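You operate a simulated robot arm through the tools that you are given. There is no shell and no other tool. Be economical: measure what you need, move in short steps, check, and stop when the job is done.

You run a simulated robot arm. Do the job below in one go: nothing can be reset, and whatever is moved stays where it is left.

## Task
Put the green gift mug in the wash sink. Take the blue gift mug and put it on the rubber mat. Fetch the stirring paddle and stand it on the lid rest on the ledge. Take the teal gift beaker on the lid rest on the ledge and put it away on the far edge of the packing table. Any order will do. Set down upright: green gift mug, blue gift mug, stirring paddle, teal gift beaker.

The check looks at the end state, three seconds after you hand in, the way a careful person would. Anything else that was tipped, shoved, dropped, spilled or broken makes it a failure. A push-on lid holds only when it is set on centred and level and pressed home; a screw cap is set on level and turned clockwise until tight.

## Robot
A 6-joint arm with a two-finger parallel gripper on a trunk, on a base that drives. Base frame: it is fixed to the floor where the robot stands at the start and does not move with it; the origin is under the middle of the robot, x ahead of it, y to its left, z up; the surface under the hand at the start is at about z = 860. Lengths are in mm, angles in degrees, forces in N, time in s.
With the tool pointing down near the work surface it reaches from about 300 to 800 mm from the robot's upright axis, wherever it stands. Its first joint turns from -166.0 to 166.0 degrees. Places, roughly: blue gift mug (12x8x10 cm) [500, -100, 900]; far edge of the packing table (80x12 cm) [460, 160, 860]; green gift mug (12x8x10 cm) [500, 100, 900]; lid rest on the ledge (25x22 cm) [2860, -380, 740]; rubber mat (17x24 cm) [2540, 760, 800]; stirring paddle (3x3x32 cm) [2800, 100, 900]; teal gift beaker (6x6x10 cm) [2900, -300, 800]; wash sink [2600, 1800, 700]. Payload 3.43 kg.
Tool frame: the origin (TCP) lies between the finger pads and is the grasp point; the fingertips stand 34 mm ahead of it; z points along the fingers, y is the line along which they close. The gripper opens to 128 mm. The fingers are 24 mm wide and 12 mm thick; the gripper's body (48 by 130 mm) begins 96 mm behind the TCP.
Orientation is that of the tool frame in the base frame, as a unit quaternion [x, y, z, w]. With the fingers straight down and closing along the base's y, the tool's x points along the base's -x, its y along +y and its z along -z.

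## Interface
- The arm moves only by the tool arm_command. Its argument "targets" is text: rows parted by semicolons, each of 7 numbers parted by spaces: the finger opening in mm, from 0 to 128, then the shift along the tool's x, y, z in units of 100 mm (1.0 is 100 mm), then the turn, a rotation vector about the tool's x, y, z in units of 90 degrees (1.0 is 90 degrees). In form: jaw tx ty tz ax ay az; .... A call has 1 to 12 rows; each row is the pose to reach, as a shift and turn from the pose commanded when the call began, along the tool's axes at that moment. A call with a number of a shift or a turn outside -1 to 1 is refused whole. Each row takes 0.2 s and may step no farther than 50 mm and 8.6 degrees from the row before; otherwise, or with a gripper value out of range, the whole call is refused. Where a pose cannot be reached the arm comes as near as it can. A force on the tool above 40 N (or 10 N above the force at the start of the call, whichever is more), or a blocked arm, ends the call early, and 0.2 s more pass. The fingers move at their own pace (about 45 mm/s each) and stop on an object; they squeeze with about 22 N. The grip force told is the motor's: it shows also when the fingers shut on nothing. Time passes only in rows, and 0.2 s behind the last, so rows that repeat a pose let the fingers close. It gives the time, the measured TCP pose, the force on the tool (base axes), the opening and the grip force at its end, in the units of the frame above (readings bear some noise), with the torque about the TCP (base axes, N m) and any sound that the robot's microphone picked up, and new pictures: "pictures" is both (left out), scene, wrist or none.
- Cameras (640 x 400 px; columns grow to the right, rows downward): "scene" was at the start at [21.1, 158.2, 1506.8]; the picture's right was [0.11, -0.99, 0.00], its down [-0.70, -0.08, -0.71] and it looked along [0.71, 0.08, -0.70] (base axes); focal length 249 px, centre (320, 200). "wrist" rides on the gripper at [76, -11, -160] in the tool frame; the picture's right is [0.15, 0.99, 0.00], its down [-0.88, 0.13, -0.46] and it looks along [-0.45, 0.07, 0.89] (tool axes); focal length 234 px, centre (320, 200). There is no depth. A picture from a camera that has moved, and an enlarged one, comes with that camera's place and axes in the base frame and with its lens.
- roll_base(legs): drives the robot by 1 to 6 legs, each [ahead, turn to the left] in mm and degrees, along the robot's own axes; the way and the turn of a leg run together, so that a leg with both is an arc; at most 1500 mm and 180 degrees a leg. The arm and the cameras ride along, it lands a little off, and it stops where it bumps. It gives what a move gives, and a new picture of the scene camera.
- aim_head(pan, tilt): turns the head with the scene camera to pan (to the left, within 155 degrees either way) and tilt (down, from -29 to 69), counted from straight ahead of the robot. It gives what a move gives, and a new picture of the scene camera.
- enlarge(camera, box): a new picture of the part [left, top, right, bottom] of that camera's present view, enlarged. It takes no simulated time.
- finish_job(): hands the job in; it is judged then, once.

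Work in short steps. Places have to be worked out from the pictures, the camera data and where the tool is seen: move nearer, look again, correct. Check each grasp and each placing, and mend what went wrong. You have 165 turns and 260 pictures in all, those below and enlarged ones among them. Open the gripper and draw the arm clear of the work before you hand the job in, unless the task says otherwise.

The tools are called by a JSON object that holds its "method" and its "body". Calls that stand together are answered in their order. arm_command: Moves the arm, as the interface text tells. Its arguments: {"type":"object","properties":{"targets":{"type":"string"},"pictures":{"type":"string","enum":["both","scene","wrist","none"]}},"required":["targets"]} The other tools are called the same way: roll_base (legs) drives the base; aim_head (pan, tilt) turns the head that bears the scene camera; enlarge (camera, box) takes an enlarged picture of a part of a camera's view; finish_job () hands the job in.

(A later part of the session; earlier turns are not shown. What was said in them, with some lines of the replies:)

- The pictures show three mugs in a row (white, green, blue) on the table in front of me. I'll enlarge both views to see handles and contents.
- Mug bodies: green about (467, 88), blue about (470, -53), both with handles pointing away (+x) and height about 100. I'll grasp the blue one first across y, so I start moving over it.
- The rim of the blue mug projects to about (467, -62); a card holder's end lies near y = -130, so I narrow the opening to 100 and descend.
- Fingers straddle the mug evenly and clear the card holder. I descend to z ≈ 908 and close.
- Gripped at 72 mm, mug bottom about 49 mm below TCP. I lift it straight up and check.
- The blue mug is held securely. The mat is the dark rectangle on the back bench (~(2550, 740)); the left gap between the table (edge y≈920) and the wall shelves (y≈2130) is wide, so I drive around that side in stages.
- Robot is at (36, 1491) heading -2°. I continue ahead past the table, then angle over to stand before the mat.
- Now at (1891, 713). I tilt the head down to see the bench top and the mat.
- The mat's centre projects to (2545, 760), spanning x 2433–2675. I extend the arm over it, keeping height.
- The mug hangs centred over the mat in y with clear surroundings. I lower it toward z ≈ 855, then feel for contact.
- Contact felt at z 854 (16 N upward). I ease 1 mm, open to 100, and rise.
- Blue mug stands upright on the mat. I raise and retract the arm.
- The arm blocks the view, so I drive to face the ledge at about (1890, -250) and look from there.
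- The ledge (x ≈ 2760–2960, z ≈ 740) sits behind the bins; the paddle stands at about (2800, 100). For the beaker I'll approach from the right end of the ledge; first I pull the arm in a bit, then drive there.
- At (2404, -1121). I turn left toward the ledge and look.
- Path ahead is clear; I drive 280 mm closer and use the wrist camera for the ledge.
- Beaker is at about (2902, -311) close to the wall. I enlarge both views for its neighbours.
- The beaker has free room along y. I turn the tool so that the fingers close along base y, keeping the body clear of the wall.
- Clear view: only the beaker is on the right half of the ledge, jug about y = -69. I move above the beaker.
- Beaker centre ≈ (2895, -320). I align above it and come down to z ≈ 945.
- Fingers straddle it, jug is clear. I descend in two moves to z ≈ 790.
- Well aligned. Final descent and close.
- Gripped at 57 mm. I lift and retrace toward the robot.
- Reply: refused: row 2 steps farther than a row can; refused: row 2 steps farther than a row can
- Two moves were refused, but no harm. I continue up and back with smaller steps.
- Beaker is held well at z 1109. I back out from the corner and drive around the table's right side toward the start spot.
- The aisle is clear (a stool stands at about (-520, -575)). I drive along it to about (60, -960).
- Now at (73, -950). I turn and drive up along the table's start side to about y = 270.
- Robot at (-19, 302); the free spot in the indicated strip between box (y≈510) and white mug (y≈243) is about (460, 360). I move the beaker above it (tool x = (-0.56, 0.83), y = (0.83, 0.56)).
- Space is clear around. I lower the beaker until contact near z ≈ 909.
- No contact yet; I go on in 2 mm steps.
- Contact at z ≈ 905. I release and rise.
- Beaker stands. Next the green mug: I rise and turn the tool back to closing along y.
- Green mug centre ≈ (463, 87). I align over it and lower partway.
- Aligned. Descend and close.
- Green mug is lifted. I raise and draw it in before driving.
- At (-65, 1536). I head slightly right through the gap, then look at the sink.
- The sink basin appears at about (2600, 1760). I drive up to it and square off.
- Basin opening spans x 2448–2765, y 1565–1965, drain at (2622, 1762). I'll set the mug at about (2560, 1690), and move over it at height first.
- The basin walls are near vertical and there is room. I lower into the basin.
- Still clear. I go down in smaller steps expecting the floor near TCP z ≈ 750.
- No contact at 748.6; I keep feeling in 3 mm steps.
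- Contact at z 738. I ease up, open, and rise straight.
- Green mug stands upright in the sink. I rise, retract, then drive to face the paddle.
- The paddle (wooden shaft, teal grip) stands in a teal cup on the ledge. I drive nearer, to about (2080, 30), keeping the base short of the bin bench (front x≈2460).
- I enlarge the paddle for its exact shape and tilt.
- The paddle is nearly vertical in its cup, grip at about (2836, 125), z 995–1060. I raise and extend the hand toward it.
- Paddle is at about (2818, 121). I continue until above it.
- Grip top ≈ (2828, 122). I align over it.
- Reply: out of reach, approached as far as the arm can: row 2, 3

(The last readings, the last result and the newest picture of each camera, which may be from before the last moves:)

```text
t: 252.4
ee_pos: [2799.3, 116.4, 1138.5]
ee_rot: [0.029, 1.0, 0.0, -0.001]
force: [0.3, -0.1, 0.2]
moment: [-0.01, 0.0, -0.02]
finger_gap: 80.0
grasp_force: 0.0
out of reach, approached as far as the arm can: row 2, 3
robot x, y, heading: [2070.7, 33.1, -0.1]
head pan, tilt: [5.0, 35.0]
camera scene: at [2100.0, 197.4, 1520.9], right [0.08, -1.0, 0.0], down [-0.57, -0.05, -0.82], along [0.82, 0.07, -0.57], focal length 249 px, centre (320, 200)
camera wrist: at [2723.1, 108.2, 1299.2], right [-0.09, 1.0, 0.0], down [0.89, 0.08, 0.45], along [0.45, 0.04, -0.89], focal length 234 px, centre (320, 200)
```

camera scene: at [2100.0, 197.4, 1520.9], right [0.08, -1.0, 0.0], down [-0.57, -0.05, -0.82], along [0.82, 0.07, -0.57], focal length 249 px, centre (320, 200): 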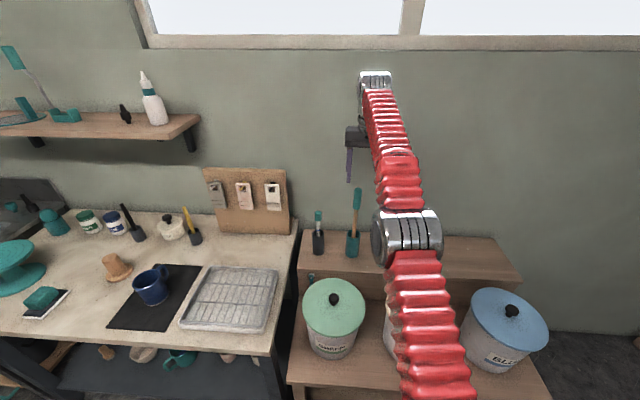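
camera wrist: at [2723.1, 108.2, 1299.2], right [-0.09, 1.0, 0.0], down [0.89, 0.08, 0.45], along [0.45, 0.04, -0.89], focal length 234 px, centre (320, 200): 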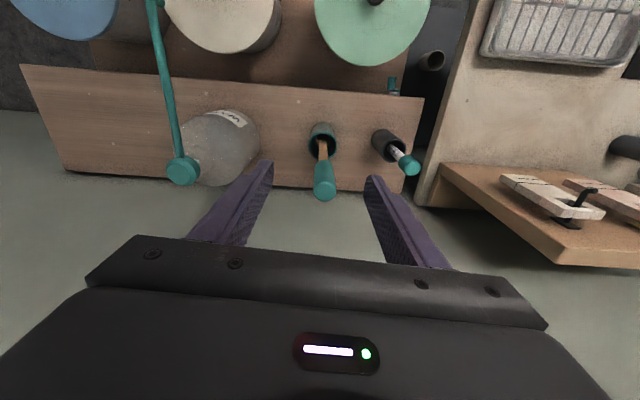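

Reach limit at this height; the base must come closer. I look straight down to judge the gap to the bench.

{"method": "aim_head", "body": {"pan": 0, "tilt": 69}}

```text
t: 253.4
ee_pos: [2798.6, 117.0, 1138.6]
ee_rot: [0.03, 1.0, 0.0, -0.001]
force: [0.5, 0.7, 0.0]
moment: [0.01, -0.01, 0.01]
finger_gap: 79.8
grasp_force: 0.0
robot x, y, heading: [2069.4, 30.8, -0.5]
head pan, tilt: [0.0, 68.8]
camera scene: at [2068.3, 189.9, 1477.2], right [0.0, -1.0, 0.0], down [-0.93, 0.0, -0.36], along [0.36, 0.0, -0.93], focal length 249 px, centre (320, 200)
```

scene: 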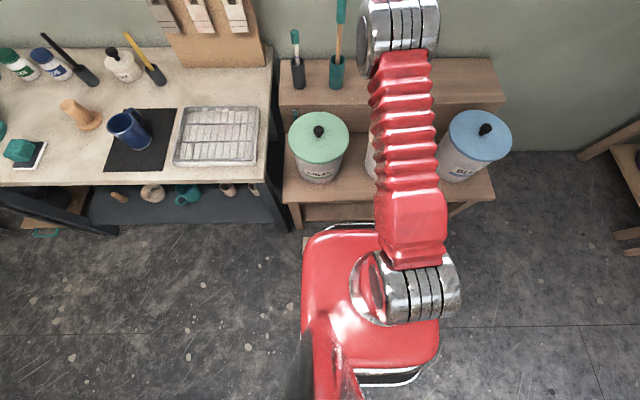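

The base front has about 50–80 mm to the bench. I advance just 35 mm.

{"method": "roll_base", "body": {"legs": [[35, 0]]}}

{"method": "arm_command", "body": {"targets": "80 0 0 0 0 0 0", "pictures": "wrist"}}

```text
t: 254.3
ee_pos: [2835.9, 116.0, 1140.3]
ee_rot: [0.029, 1.0, -0.001, -0.001]
force: [-0.2, 0.6, 0.5]
moment: [0.0, 0.01, -0.03]
finger_gap: 80.2
grasp_force: 0.0
robot x, y, heading: [2105.9, 34.5, -0.2]
head pan, tilt: [0.0, 68.8]
camera scene: at [2103.6, 189.7, 1477.2], right [-0.01, -1.0, 0.0], down [-0.93, 0.0, -0.36], along [0.36, 0.0, -0.93], focal length 249 px, centre (320, 200)
```

scene: 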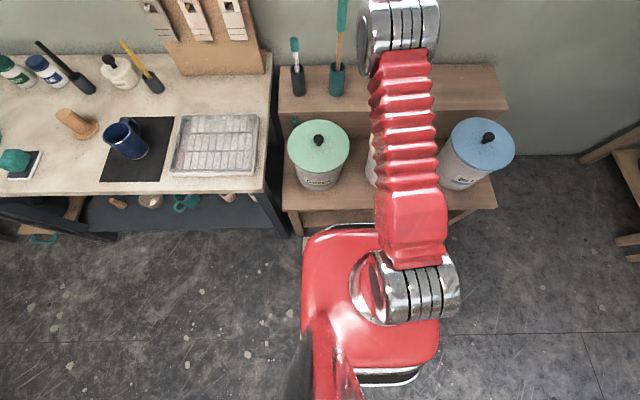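

```text
t: 254.7
ee_pos: [2835.0, 116.6, 1139.6]
ee_rot: [0.029, 1.0, 0.0, -0.001]
force: [0.1, -1.1, 0.6]
moment: [-0.02, -0.02, -0.03]
finger_gap: 80.1
grasp_force: 0.1
robot x, y, heading: [2108.2, 34.1, -0.4]
head pan, tilt: [0.0, 68.8]
camera wrist: at [2758.3, 107.8, 1299.6], right [-0.09, 1.0, 0.0], down [0.89, 0.08, 0.45], along [0.45, 0.04, -0.89], focal length 234 px, centre (320, 200)
```

wrist: 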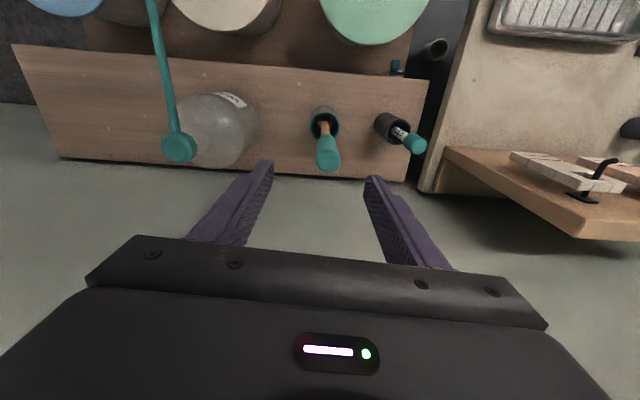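

Grip centre ≈ (2829, 122). I correct slightly and descend 40 mm, checking the pose.

{"method": "arm_command", "body": {"targets": "80 0.06 0.06 0 0 0 0;80 0.06 0.06 0.2 0 0 0;80 0.06 0.06 0.4 0 0 0", "pictures": "wrist"}}

```text
t: 255.5
ee_pos: [2828.3, 122.8, 1097.8]
ee_rot: [0.03, 1.0, 0.001, -0.001]
force: [0.1, -0.1, 0.4]
moment: [0.01, 0.01, -0.01]
finger_gap: 80.3
grasp_force: 0.0
robot x, y, heading: [2108.7, 32.0, -0.2]
head pan, tilt: [0.0, 68.8]
camera wrist: at [2751.8, 113.8, 1259.2], right [-0.09, 1.0, 0.0], down [0.89, 0.08, 0.45], along [0.45, 0.04, -0.89], focal length 234 px, centre (320, 200)
```

wrist: 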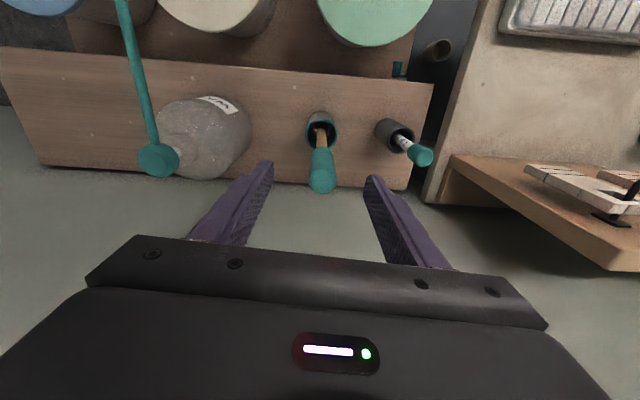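

Centred. I descend to z ≈ 1018 and close on the grip.

{"method": "arm_command", "body": {"targets": "70 -0.02 0 0.4 0 0 0;70 -0.02 0 0.79 0 0 0", "pictures": "wrist"}}

```text
t: 256.1
ee_pos: [2830.7, 122.2, 1019.4]
ee_rot: [0.029, 1.0, 0.0, 0.0]
force: [-0.1, -0.1, 0.0]
moment: [-0.02, -0.01, -0.03]
finger_gap: 70.1
grasp_force: 0.1
robot x, y, heading: [2107.3, 33.5, -0.5]
head pan, tilt: [0.0, 68.8]
camera wrist: at [2755.4, 113.9, 1180.5], right [-0.09, 1.0, 0.0], down [0.89, 0.08, 0.46], along [0.45, 0.04, -0.89], focal length 234 px, centre (320, 200)
```

wrist: 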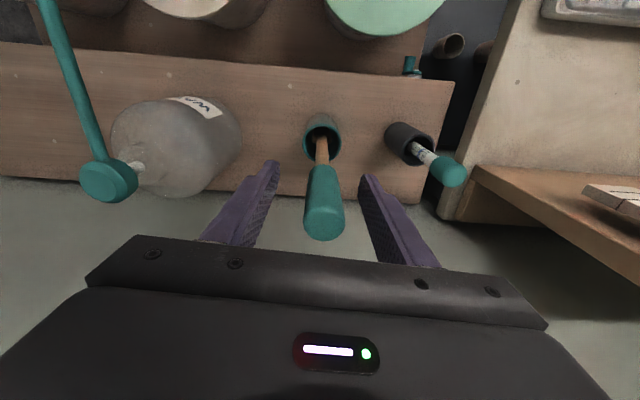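

Fingers straddle the grip well. Close.

{"method": "arm_command", "body": {"targets": "20 0 0 0 0 0 0;20 0 0 0 0 0 0;20 0 0 0 0 0 0;20 0 0 0 0 0 0", "pictures": "wrist"}}

```text
t: 257.1
ee_pos: [2832.0, 121.4, 1020.1]
ee_rot: [0.029, 1.0, 0.0, -0.001]
force: [0.2, 0.5, 0.2]
moment: [-0.07, -0.01, 0.03]
finger_gap: 25.9
grasp_force: 21.9
robot x, y, heading: [2106.5, 31.5, -0.3]
head pan, tilt: [0.0, 68.8]
camera wrist: at [2755.6, 113.9, 1180.4], right [-0.09, 1.0, 0.0], down [0.89, 0.08, 0.45], along [0.45, 0.04, -0.89], focal length 234 px, centre (320, 200)
```

wrist: 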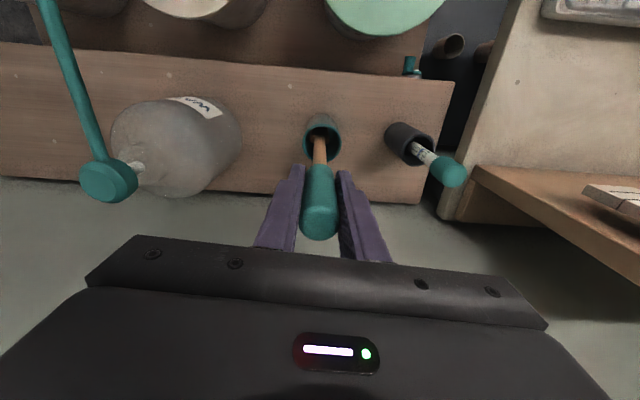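

Gripped at 26 mm. I lift slowly and watch that the cup stays.

{"method": "arm_command", "body": {"targets": "20 0 0 -0.1 0 0 0;20 0 0 -0.25 0 0 0;20 0 0 -0.4 0 0 0;20 0 0 -0.55 0 0 0", "pictures": "wrist"}}

```text
t: 258.1
ee_pos: [2830.6, 123.5, 1074.8]
ee_rot: [0.03, 1.0, -0.001, -0.001]
force: [0.1, 0.3, 0.6]
moment: [0.01, 0.01, -0.01]
finger_gap: 26.0
grasp_force: 22.1
robot x, y, heading: [2105.3, 32.2, -0.3]
head pan, tilt: [0.0, 68.8]
camera wrist: at [2754.8, 115.1, 1235.9], right [-0.09, 1.0, 0.0], down [0.89, 0.08, 0.45], along [0.45, 0.04, -0.89], focal length 234 px, centre (320, 200)
```

wrist: 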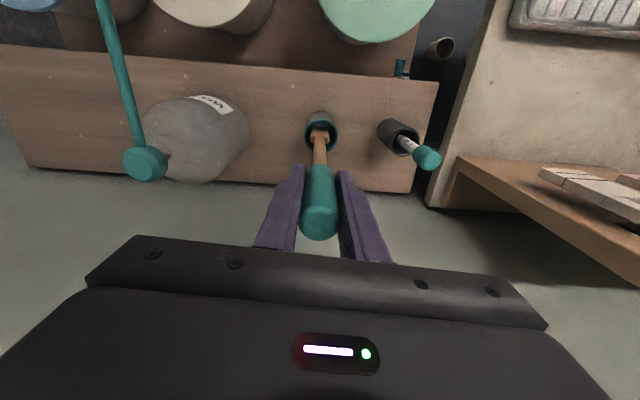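

The paddle's wider blade is rising out of the cup and the cup stays put. I keep lifting.

{"method": "arm_command", "body": {"targets": "20 0 0 -0.2 0 0 0;20 0 0 -0.4 0 0 0;20 0 0 -0.6 0 0 0;20 0 0 -0.75 0 0 0", "pictures": "wrist"}}

{"method": "aim_head", "body": {"pan": 5, "tilt": 35}}

{"method": "enlarge", "body": {"camera": "scene", "box": [300, 120, 440, 260]}}

```text
t: 259.1
ee_pos: [2829.3, 123.6, 1148.7]
ee_rot: [0.03, 1.0, 0.001, 0.0]
force: [0.4, 0.1, -1.5]
moment: [0.02, 0.05, 0.0]
finger_gap: 26.0
grasp_force: 21.8
out of reach, approached as far as the arm can: row 4
robot x, y, heading: [2107.6, 31.1, -0.3]
head pan, tilt: [0.0, 68.8]
camera wrist: at [2752.7, 115.0, 1308.5], right [-0.09, 1.0, 0.0], down [0.89, 0.08, 0.45], along [0.45, 0.04, -0.89], focal length 234 px, centre (320, 200)
```

wrist: 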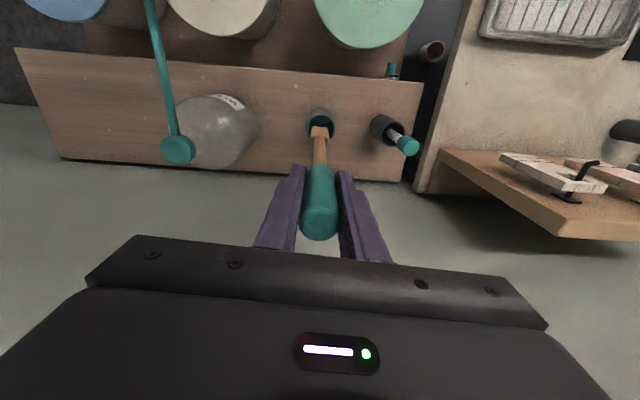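

```text
t: 260.1
ee_pos: [2828.8, 122.9, 1147.2]
ee_rot: [0.03, 1.0, 0.0, -0.001]
force: [0.0, -0.7, -0.8]
moment: [-0.02, 0.02, 0.02]
finger_gap: 25.9
grasp_force: 22.1
robot x, y, heading: [2105.7, 32.5, -0.4]
head pan, tilt: [5.0, 35.0]
camera scene: at [2135.4, 197.2, 1520.8], right [0.08, -1.0, 0.0], down [-0.57, -0.05, -0.82], along [0.82, 0.07, -0.57], focal length 249 px, centre (320, 200)
```

scene: 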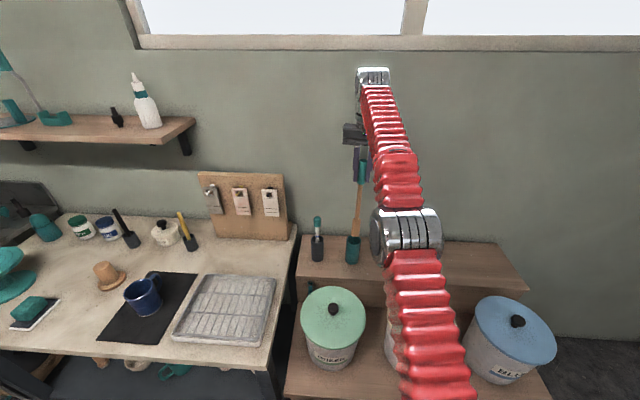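

```text
2.86 times, centred on (370, 190) of scene
camera zoom: at [2135.4, 197.2, 1520.8], right [0.08, -1.0, 0.0], down [-0.57, -0.05, -0.82], along [0.82, 0.07, -0.57], focal length 711 px, centre (177, 229)
```

zoom: 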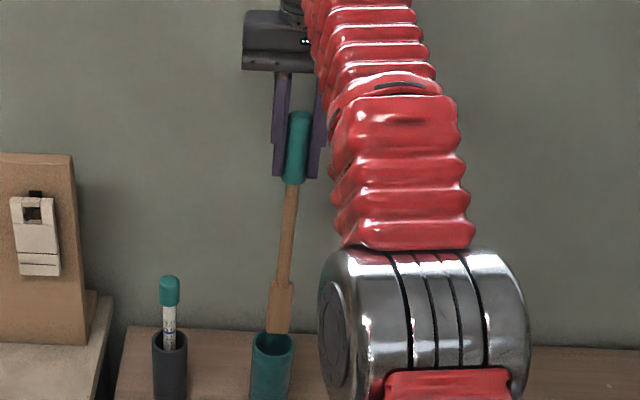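

The blade's bottom should now be about 20 mm above the cup rim (rim ≈ 847, bottom ≈ 873). I back off toward me while rising further.

{"method": "arm_command", "body": {"targets": "20 0.06 0 -0.06 0 0 0;20 0.12 0 -0.12 0 0 0;20 0.22 0 -0.2 0 0 0;20 0.4 0 -0.28 0 0 0;20 0.7 0 -0.35 0 0 0", "pictures": "both"}}

```text
t: 261.3
ee_pos: [2757.9, 125.1, 1181.6]
ee_rot: [0.03, 1.0, 0.0, -0.002]
force: [-0.3, 0.3, -0.8]
moment: [0.01, 0.04, -0.01]
finger_gap: 25.9
grasp_force: 21.8
robot x, y, heading: [2103.4, 32.8, -0.2]
head pan, tilt: [5.0, 35.0]
camera scene: at [2135.7, 197.2, 1520.9], right [0.08, -1.0, 0.0], down [-0.57, -0.05, -0.82], along [0.82, 0.07, -0.57], focal length 249 px, centre (320, 200)
camera wrist: at [2681.8, 117.2, 1343.5], right [-0.09, 1.0, 0.0], down [0.89, 0.08, 0.45], along [0.45, 0.04, -0.89], focal length 234 px, centre (320, 200)
```

scene: 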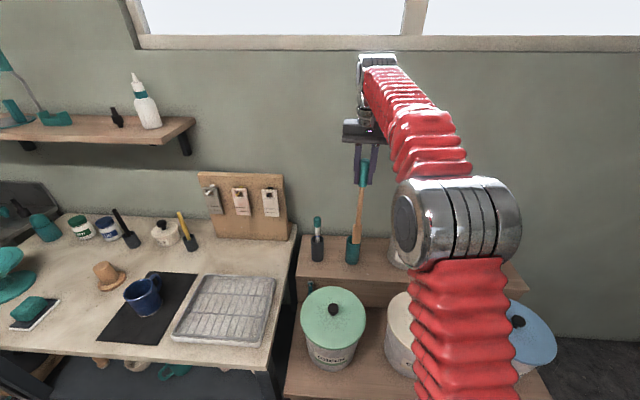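
wrist: 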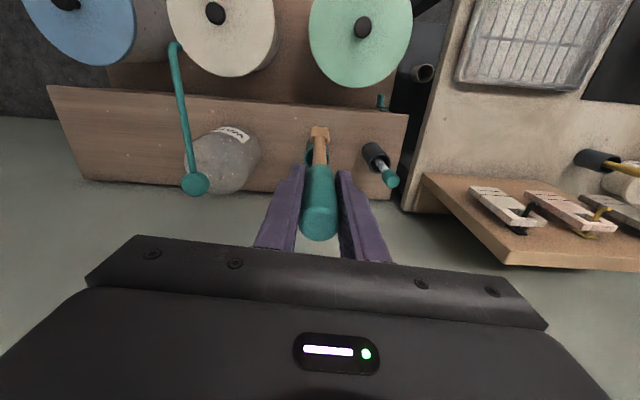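

Out of the cup, cup undisturbed. I enlarge the wrist view to see the blade's end.

{"method": "enlarge", "body": {"camera": "wrist", "box": [260, 110, 380, 250]}}

{"method": "enlarge", "body": {"camera": "scene", "box": [310, 120, 410, 270]}}

```text
2.86 times, centred on (320, 180) of wrist
camera zoom: at [2681.8, 117.2, 1343.5], right [-0.09, 1.0, 0.0], down [0.89, 0.08, 0.45], along [0.45, 0.04, -0.89], focal length 669 px, centre (320, 257)
```

zoom: 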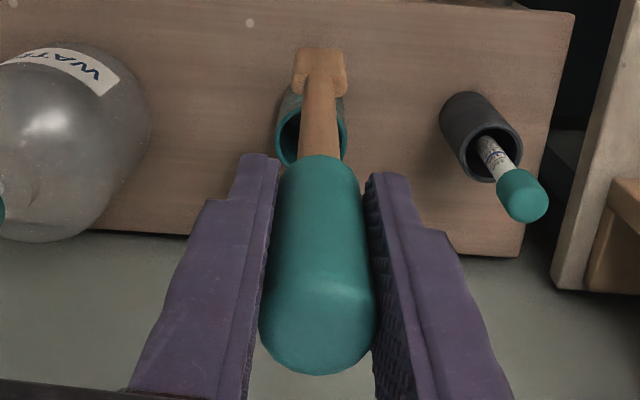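

```text
2.67 times, centred on (360, 195) of scene
camera zoom: at [2135.7, 197.2, 1520.9], right [0.08, -1.0, 0.0], down [-0.57, -0.05, -0.82], along [0.82, 0.07, -0.57], focal length 664 px, centre (213, 213)
```

zoom: 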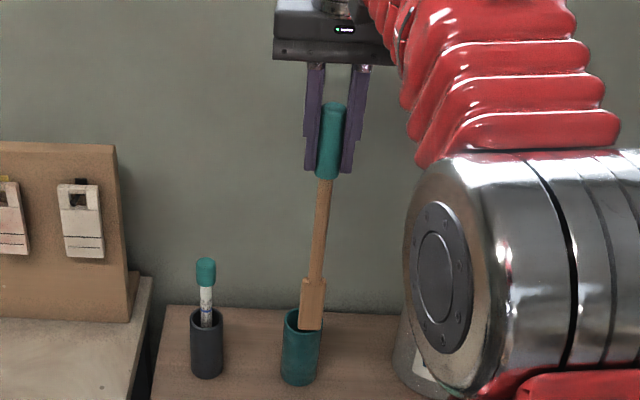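

The paddle hangs vertical (bottom ≈275 mm below TCP). I retract the arm, then shift the base sideways to face the lid rest.

{"method": "arm_command", "body": {"targets": "20 0.45 -0.1 0 0 0 0;20 0.9 -0.2 0 0 0 0;20 1 -0.3 0 0 0 0", "pictures": "none"}}

{"method": "arm_command", "body": {"targets": "20 0.45 -0.1 0 0 0 0;20 0.9 -0.2 0 0 0 0;20 1 -0.3 0 0 0 0", "pictures": "none"}}

{"method": "roll_base", "body": {"legs": [[-200, 0], [0, -90], [410, 0], [0, 90]]}}

```text
t: 262.1
ee_pos: [2655.1, 101.1, 1184.9]
ee_rot: [0.03, 1.0, 0.0, 0.0]
force: [0.7, 0.2, -1.2]
moment: [0.02, 0.02, -0.01]
finger_gap: 26.0
grasp_force: 22.1
robot x, y, heading: [2105.3, 35.2, -0.6]
head pan, tilt: [5.0, 35.0]
```

```text
t: 262.9
ee_pos: [2554.0, 76.8, 1184.3]
ee_rot: [0.029, 1.0, -0.001, -0.002]
force: [0.1, 0.7, -0.4]
moment: [-0.01, 0.03, 0.01]
finger_gap: 26.2
grasp_force: 22.5
robot x, y, heading: [2106.9, 29.2, -0.5]
head pan, tilt: [5.0, 35.0]
```

```text
t: 278.7
ee_pos: [2358.9, -326.0, 1184.9]
ee_rot: [0.019, 1.0, 0.0, 0.0]
force: [1.1, 0.8, -0.5]
moment: [0.04, -0.01, 0.03]
finger_gap: 25.9
grasp_force: 21.2
robot x, y, heading: [1915.2, -398.2, 0.8]
head pan, tilt: [5.0, 35.0]
camera scene: at [1937.8, -233.5, 1520.9], right [0.1, -0.99, 0.0], down [-0.57, -0.06, -0.82], along [0.81, 0.08, -0.57], focal length 249 px, centre (320, 200)
```

scene: 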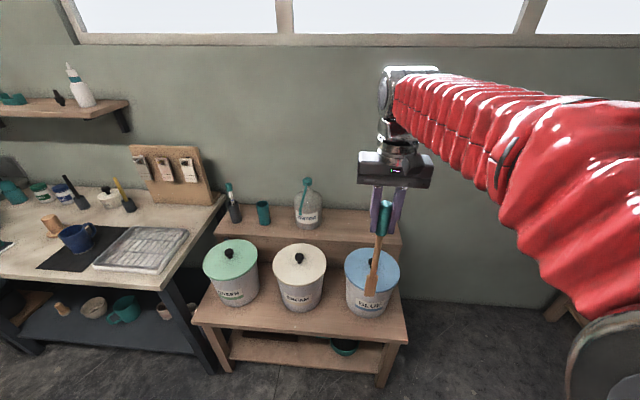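

Now forward 180 mm to the same standoff as before.

{"method": "roll_base", "body": {"legs": [[180, -0.8]]}}

{"method": "arm_command", "body": {"targets": "20 -0.4 -0.05 0.1 0 0 0;20 -0.8 -0.1 0.3 0 0 0;20 -1 -0.2 0.5 0 0 0", "pictures": "none"}}

{"method": "arm_command", "body": {"targets": "20 -0.45 -0.1 0 0 0 0;20 -0.9 -0.2 0 0 0 0;20 -1 -0.2 0 0 0 0", "pictures": "both"}}

```text
t: 280.5
ee_pos: [2544.4, -331.1, 1186.2]
ee_rot: [0.026, 1.0, 0.0, 0.0]
force: [0.0, -0.7, -1.7]
moment: [-0.03, 0.03, 0.03]
finger_gap: 25.9
grasp_force: 21.6
robot x, y, heading: [2098.1, -396.8, -0.2]
head pan, tilt: [5.0, 35.0]
camera scene: at [2124.8, -231.3, 1520.9], right [0.08, -1.0, 0.0], down [-0.57, -0.05, -0.82], along [0.82, 0.07, -0.57], focal length 249 px, centre (320, 200)
```

scene: 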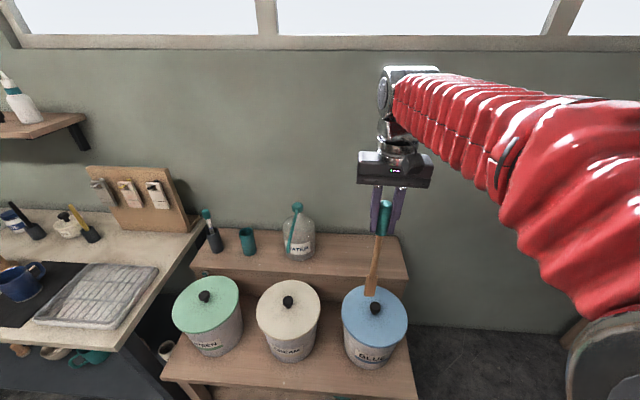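

```text
t: 281.3
ee_pos: [2642.1, -355.7, 1136.0]
ee_rot: [0.024, 1.0, 0.0, 0.0]
force: [0.1, 1.2, -1.1]
moment: [-0.01, -0.03, -0.02]
finger_gap: 26.0
grasp_force: 22.3
robot x, y, heading: [2097.3, -399.0, -0.1]
head pan, tilt: [5.0, 35.0]
```

```text
t: 282.1
ee_pos: [2741.2, -381.1, 1135.7]
ee_rot: [0.025, 1.0, 0.0, -0.001]
force: [-0.4, 0.1, -1.0]
moment: [0.0, -0.01, -0.01]
finger_gap: 26.0
grasp_force: 22.0
robot x, y, heading: [2100.6, -394.8, -0.2]
head pan, tilt: [5.0, 35.0]
camera scene: at [2125.0, -231.3, 1520.9], right [0.08, -1.0, 0.0], down [-0.57, -0.05, -0.82], along [0.82, 0.07, -0.57], focal length 249 px, centre (320, 200)
camera wrist: at [2666.0, -389.2, 1296.5], right [-0.1, 1.0, 0.0], down [0.89, 0.09, 0.45], along [0.45, 0.04, -0.89], focal length 234 px, centre (320, 200)
```

scene: 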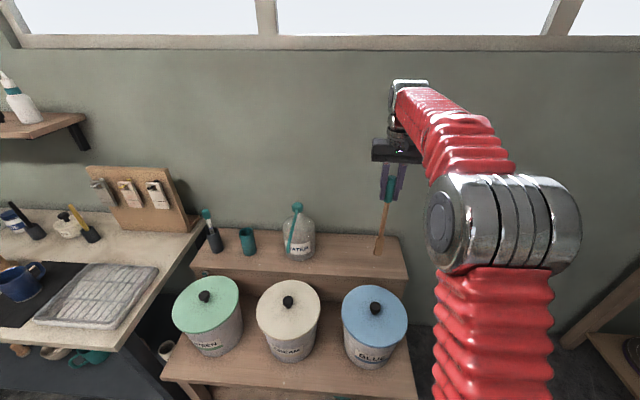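
wrist: 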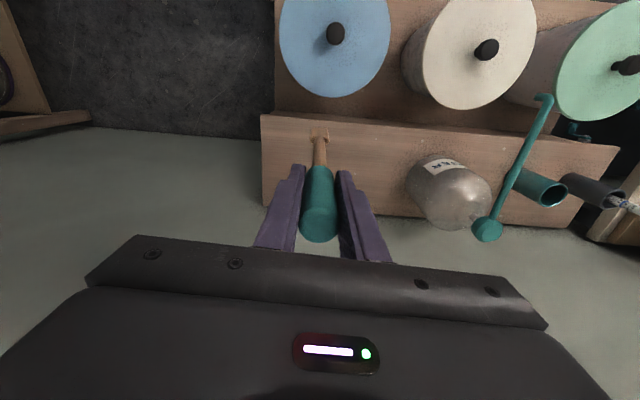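

Ledge right end is y ≈ -517, front x ≈ 2746. I move to about (2832, -376) while lowering to leave the bottom about 40 mm above the ledge.

{"method": "arm_command", "body": {"targets": "20 -0.3 0.03 0.2 0 0 0;20 -0.6 0.06 0.45 0 0 0;20 -0.91 0.1 0.75 0 0 0", "pictures": "both"}}

{"method": "enlarge", "body": {"camera": "scene", "box": [330, 150, 430, 290]}}

{"method": "enlarge", "body": {"camera": "wrist", "box": [260, 110, 380, 250]}}

```text
t: 282.9
ee_pos: [2832.9, -373.7, 1060.4]
ee_rot: [0.024, 1.0, 0.001, 0.0]
force: [-0.5, 0.7, 0.8]
moment: [0.03, -0.03, 0.05]
finger_gap: 26.2
grasp_force: 22.1
robot x, y, heading: [2101.9, -397.5, -0.4]
head pan, tilt: [5.0, 35.0]
camera scene: at [2124.9, -231.3, 1520.9], right [0.08, -1.0, 0.0], down [-0.57, -0.05, -0.82], along [0.82, 0.07, -0.57], focal length 249 px, centre (320, 200)
camera wrist: at [2756.6, -383.0, 1220.8], right [-0.1, 1.0, 0.0], down [0.89, 0.09, 0.46], along [0.45, 0.04, -0.89], focal length 234 px, centre (320, 200)
```

scene: 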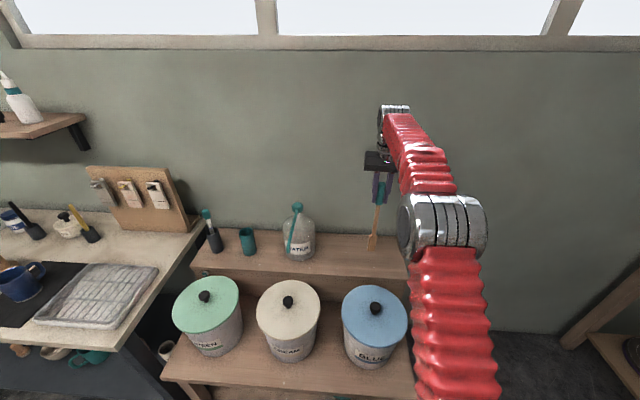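
wrist: 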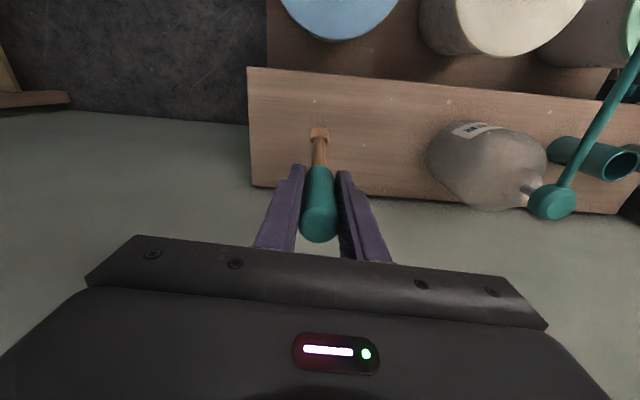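

```text
2.86 times, centred on (380, 220) of scene
camera zoom: at [2124.9, -231.3, 1520.9], right [0.08, -1.0, 0.0], down [-0.57, -0.05, -0.82], along [0.82, 0.07, -0.57], focal length 711 px, centre (149, 143)
```

zoom: 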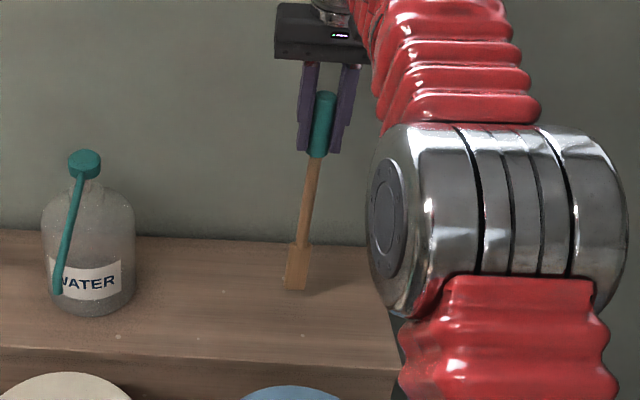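

```text
2.86 times, centred on (320, 180) of wrist
camera zoom: at [2756.6, -383.0, 1220.8], right [-0.1, 1.0, 0.0], down [0.89, 0.09, 0.46], along [0.45, 0.04, -0.89], focal length 669 px, centre (320, 257)
```

zoom: 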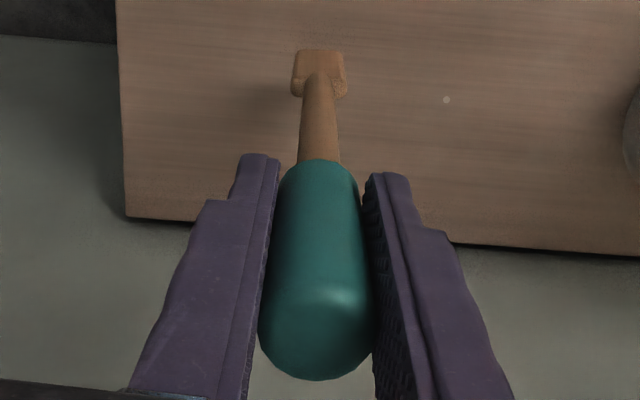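

The paddle has a square-ish foot and hangs vertical to within a degree. I lower to about 1022, then feel for contact.

{"method": "arm_command", "body": {"targets": "20 0 0 0.15 0 0 0;20 0 0 0.3 0 0 0;20 0 0 0.36 0 0 0;20 0 0 0.4 0 0 0", "pictures": "none"}}

{"method": "arm_command", "body": {"targets": "20 0 0 0.02 0 0 0;20 0 0 0.04 0 0 0", "pictures": "both"}}

```text
t: 283.9
ee_pos: [2832.6, -373.9, 1018.9]
ee_rot: [0.025, 1.0, 0.0, -0.001]
force: [-0.2, -0.2, -1.2]
moment: [0.02, 0.01, 0.01]
finger_gap: 25.9
grasp_force: 21.5
robot x, y, heading: [2098.5, -398.6, -0.0]
head pan, tilt: [5.0, 35.0]
```

```text
t: 284.5
ee_pos: [2832.5, -375.8, 1017.5]
ee_rot: [0.025, 1.0, 0.0, -0.001]
force: [-0.3, 0.3, -1.0]
moment: [0.0, 0.0, -0.02]
finger_gap: 26.3
grasp_force: 21.7
robot x, y, heading: [2099.8, -395.8, -0.2]
head pan, tilt: [5.0, 35.0]
camera scene: at [2125.3, -231.3, 1520.9], right [0.08, -1.0, 0.0], down [-0.57, -0.05, -0.82], along [0.82, 0.07, -0.57], focal length 249 px, centre (320, 200)
camera wrist: at [2757.3, -383.5, 1177.2], right [-0.1, 1.0, 0.0], down [0.89, 0.09, 0.45], along [0.45, 0.04, -0.89], focal length 234 px, centre (320, 200)
```

scene: 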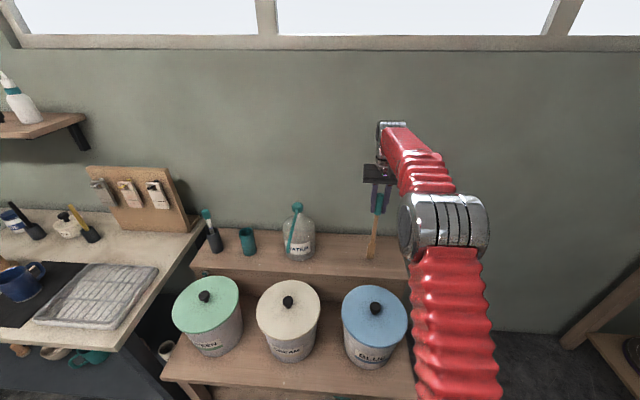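
wrist: 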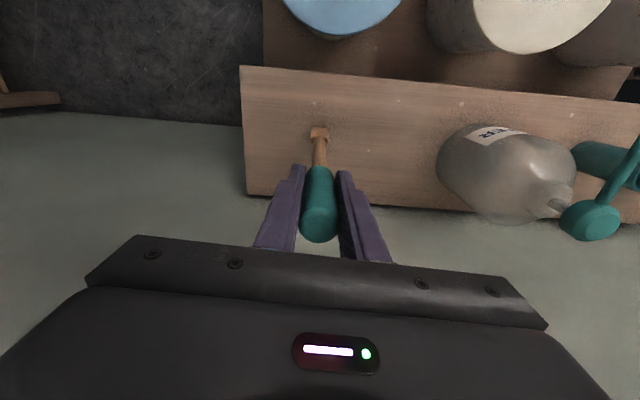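

No contact yet at 1017. I continue in 2 mm steps.

{"method": "arm_command", "body": {"targets": "20 0 0 0.02 0 0 0;20 0 0 0.04 0 0 0", "pictures": "none"}}

{"method": "arm_command", "body": {"targets": "20 0 0 0.015 0 0 0;20 0 0 0.03 0 0 0", "pictures": "none"}}

```text
t: 285.1
ee_pos: [2831.2, -374.6, 1014.4]
ee_rot: [0.026, 1.0, 0.0, 0.0]
force: [-2.8, 0.1, 11.1]
moment: [-0.02, 0.67, -0.03]
finger_gap: 26.0
grasp_force: 22.0
robot x, y, heading: [2100.4, -396.5, -0.7]
head pan, tilt: [5.0, 35.0]
```

```text
t: 285.7
ee_pos: [2833.6, -374.6, 1010.7]
ee_rot: [0.025, 1.0, 0.0, 0.001]
force: [0.6, 0.9, 21.4]
moment: [0.1, -0.17, -0.03]
finger_gap: 26.2
grasp_force: 22.5
robot x, y, heading: [2095.3, -393.2, -0.3]
head pan, tilt: [5.0, 35.0]
```

Contact: first on an edge, now seated with 21 N and little moment. I look at the verticality before release.

{"method": "enlarge", "body": {"camera": "scene", "box": [330, 150, 430, 290]}}

{"method": "enlarge", "body": {"camera": "wrist", "box": [260, 110, 380, 250]}}

```text
2.86 times, centred on (380, 220) of scene
camera zoom: at [2124.4, -231.3, 1520.9], right [0.08, -1.0, 0.0], down [-0.57, -0.05, -0.82], along [0.82, 0.07, -0.57], focal length 711 px, centre (149, 143)
```

zoom: 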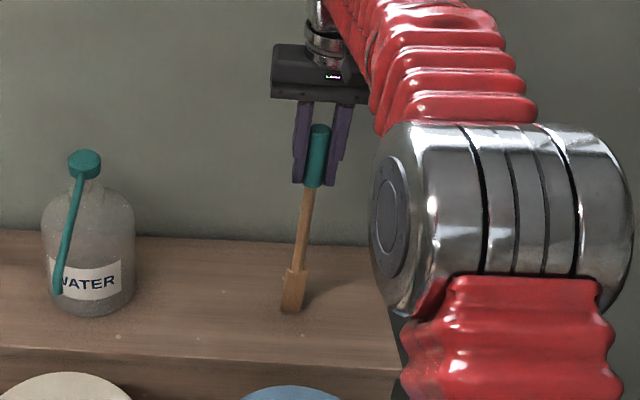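

```text
2.86 times, centred on (320, 180) of wrist
camera zoom: at [2756.8, -383.6, 1170.9], right [-0.1, 1.0, 0.0], down [0.89, 0.09, 0.46], along [0.46, 0.04, -0.89], focal length 669 px, centre (320, 257)
```

zoom: 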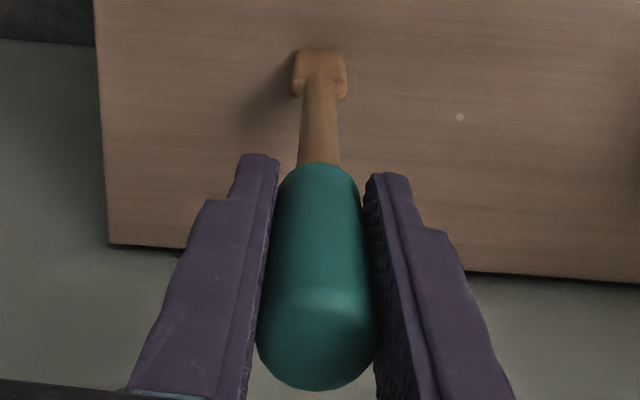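

It looks upright and seated. I ease 1.5 mm and open in small increments, holding still.

{"method": "arm_command", "body": {"targets": "20 0 0 -0.015 0 0 0;27 0 0 -0.015 0 0 0;29 0 0 -0.015 0 0 0;32 0 0 -0.015 0 0 0;38 0 0 -0.015 0 0 0;50 0 0 -0.015 0 0 0;70 0 0 -0.015 0 0 0;70 0 0 -0.015 0 0 0;70 0 0 -0.015 0 0 0", "pictures": "both"}}

```text
t: 287.7
ee_pos: [2833.2, -375.2, 1009.3]
ee_rot: [0.025, 1.0, 0.0, -0.001]
force: [-0.1, 0.7, -0.1]
moment: [-0.02, 0.03, -0.01]
finger_gap: 70.0
grasp_force: 0.1
robot x, y, heading: [2095.5, -397.9, -0.2]
head pan, tilt: [5.0, 35.0]
camera scene: at [2125.3, -231.3, 1520.9], right [0.08, -1.0, 0.0], down [-0.57, -0.05, -0.82], along [0.82, 0.07, -0.57], focal length 249 px, centre (320, 200)
camera wrist: at [2757.2, -384.1, 1171.1], right [-0.1, 1.0, 0.0], down [0.89, 0.09, 0.45], along [0.45, 0.04, -0.89], focal length 234 px, centre (320, 200)
```

scene: 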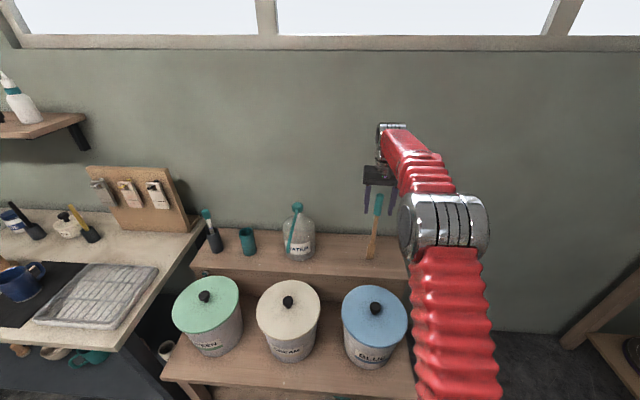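
wrist: 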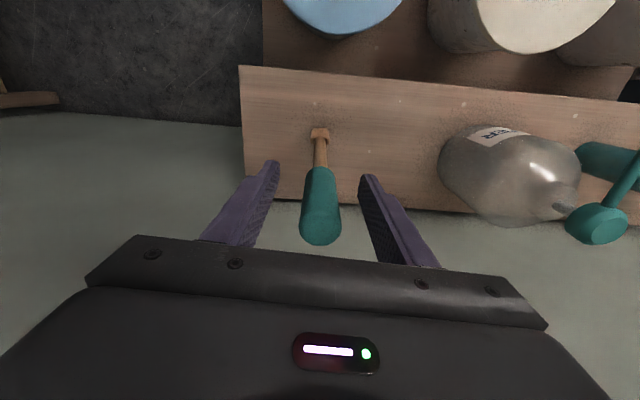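

It stands by itself. I rise straight up 100 mm, then pull back.

{"method": "arm_command", "body": {"targets": "70 0 0 -0.2 0 0 0;70 0 0 -0.4 0 0 0;70 0 0 -0.7 0 0 0;70 0 0 -0.98 0 0 0", "pictures": "wrist"}}

```text
t: 288.7
ee_pos: [2832.5, -376.0, 1109.0]
ee_rot: [0.026, 1.0, 0.0, -0.002]
force: [0.1, -0.1, 0.2]
moment: [0.0, 0.01, 0.01]
finger_gap: 70.1
grasp_force: 0.0
robot x, y, heading: [2094.6, -393.1, -0.3]
head pan, tilt: [5.0, 35.0]
camera wrist: at [2756.1, -384.1, 1268.9], right [-0.1, 1.0, 0.0], down [0.89, 0.09, 0.45], along [0.45, 0.04, -0.89], focal length 234 px, centre (320, 200)
```

wrist: 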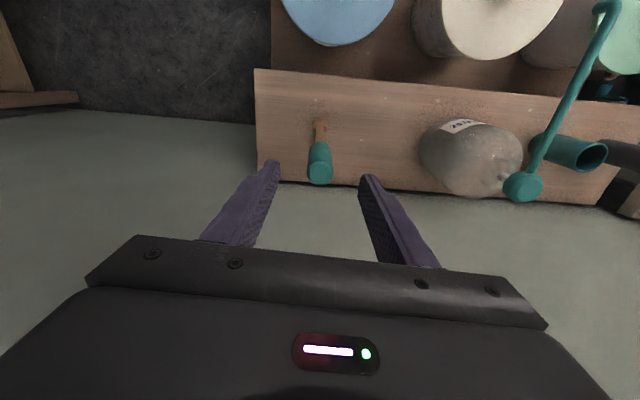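

Paddle remains upright, fingertips above its top. I retract the arm.

{"method": "arm_command", "body": {"targets": "70 0.1 0 -0.1 0 0 0;70 0.4 0 -0.3 0 0 0;70 0.7 0 -0.5 0 0 0;70 1 0 -0.6 0 0 0", "pictures": "none"}}

{"method": "arm_command", "body": {"targets": "70 0.45 0 0 0 0 0;70 0.9 0 0 0 0 0;70 1 0 0 0 0 0", "pictures": "none"}}

{"method": "arm_command", "body": {"targets": "70 0.45 0 0 0 0 0;70 0.9 0 0 0 0 0;70 1 0 0 0 0 0", "pictures": "scene"}}

{"method": "enlarge", "body": {"camera": "scene", "box": [180, 180, 440, 310]}}

```text
t: 289.7
ee_pos: [2733.1, -369.3, 1168.7]
ee_rot: [0.026, 1.0, 0.0, -0.001]
force: [1.0, 0.2, 0.5]
moment: [-0.01, 0.09, 0.01]
finger_gap: 70.3
grasp_force: 0.1
robot x, y, heading: [2099.7, -395.1, -0.0]
head pan, tilt: [5.0, 35.0]
```

```text
t: 290.5
ee_pos: [2634.0, -366.5, 1171.6]
ee_rot: [0.024, 1.0, 0.0, -0.001]
force: [0.1, 0.4, -0.2]
moment: [-0.01, 0.01, 0.0]
finger_gap: 69.9
grasp_force: 0.1
robot x, y, heading: [2096.8, -395.7, -0.2]
head pan, tilt: [5.0, 35.0]
```

```text
t: 291.3
ee_pos: [2535.2, -361.7, 1168.6]
ee_rot: [0.025, 1.0, 0.0, 0.0]
force: [0.1, 0.5, -0.6]
moment: [0.02, 0.01, 0.02]
finger_gap: 70.0
grasp_force: 0.0
robot x, y, heading: [2097.2, -396.1, -0.3]
head pan, tilt: [5.0, 35.0]
camera scene: at [2124.9, -231.3, 1520.9], right [0.08, -1.0, 0.0], down [-0.57, -0.05, -0.82], along [0.82, 0.07, -0.57], focal length 249 px, centre (320, 200)
```

scene: 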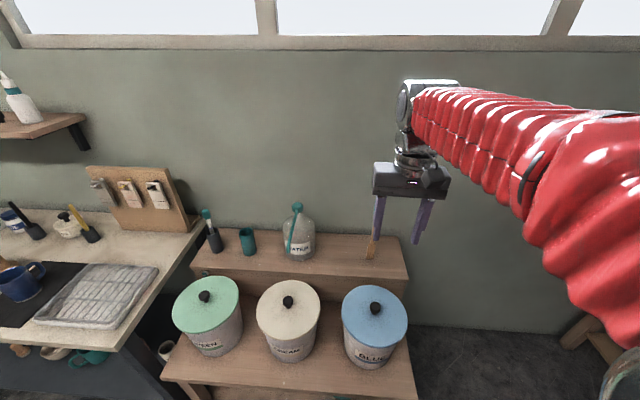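

```text
2.46 times, centred on (310, 245) of scene
camera zoom: at [2124.9, -231.3, 1520.9], right [0.08, -1.0, 0.0], down [-0.57, -0.05, -0.82], along [0.82, 0.07, -0.57], focal length 613 px, centre (345, 89)
```

zoom: 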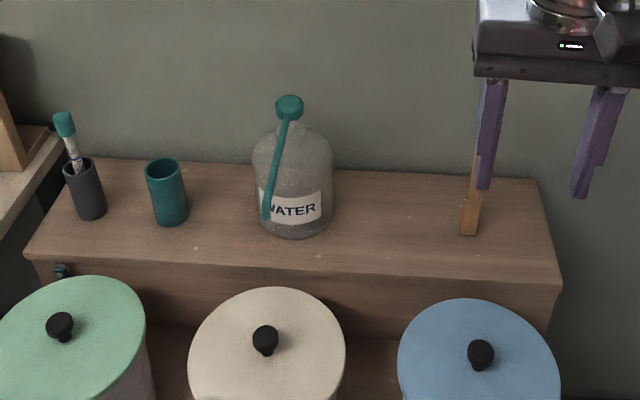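

The paddle stands on the lid rest, both mugs and the beaker are placed, the gripper is open and the arm is clear, so I hand in.

{"method": "finish_job", "body": {}}

```text
The job is handed in.
```

I placed all four items upright and handed the job in. I have no verdict from the check yet.

- **Green mug:** in the wash sink, clear of the drain.
- **Blue mug:** on the rubber mat.
- **Stirring paddle:** lifted out of its cup and standing on its own on the lid rest.
- **Teal beaker:** on the packing table at about (460, 354), between the white mug and the open box. From the robot's start position this is the table's near side. I followed the coordinates you gave for the "far edge" ([460, 160]), so if you meant the opposite side of the table, the beaker is on the wrong edge.

I saw nothing else tipped or moved. The gripper is open and the arm is drawn clear.
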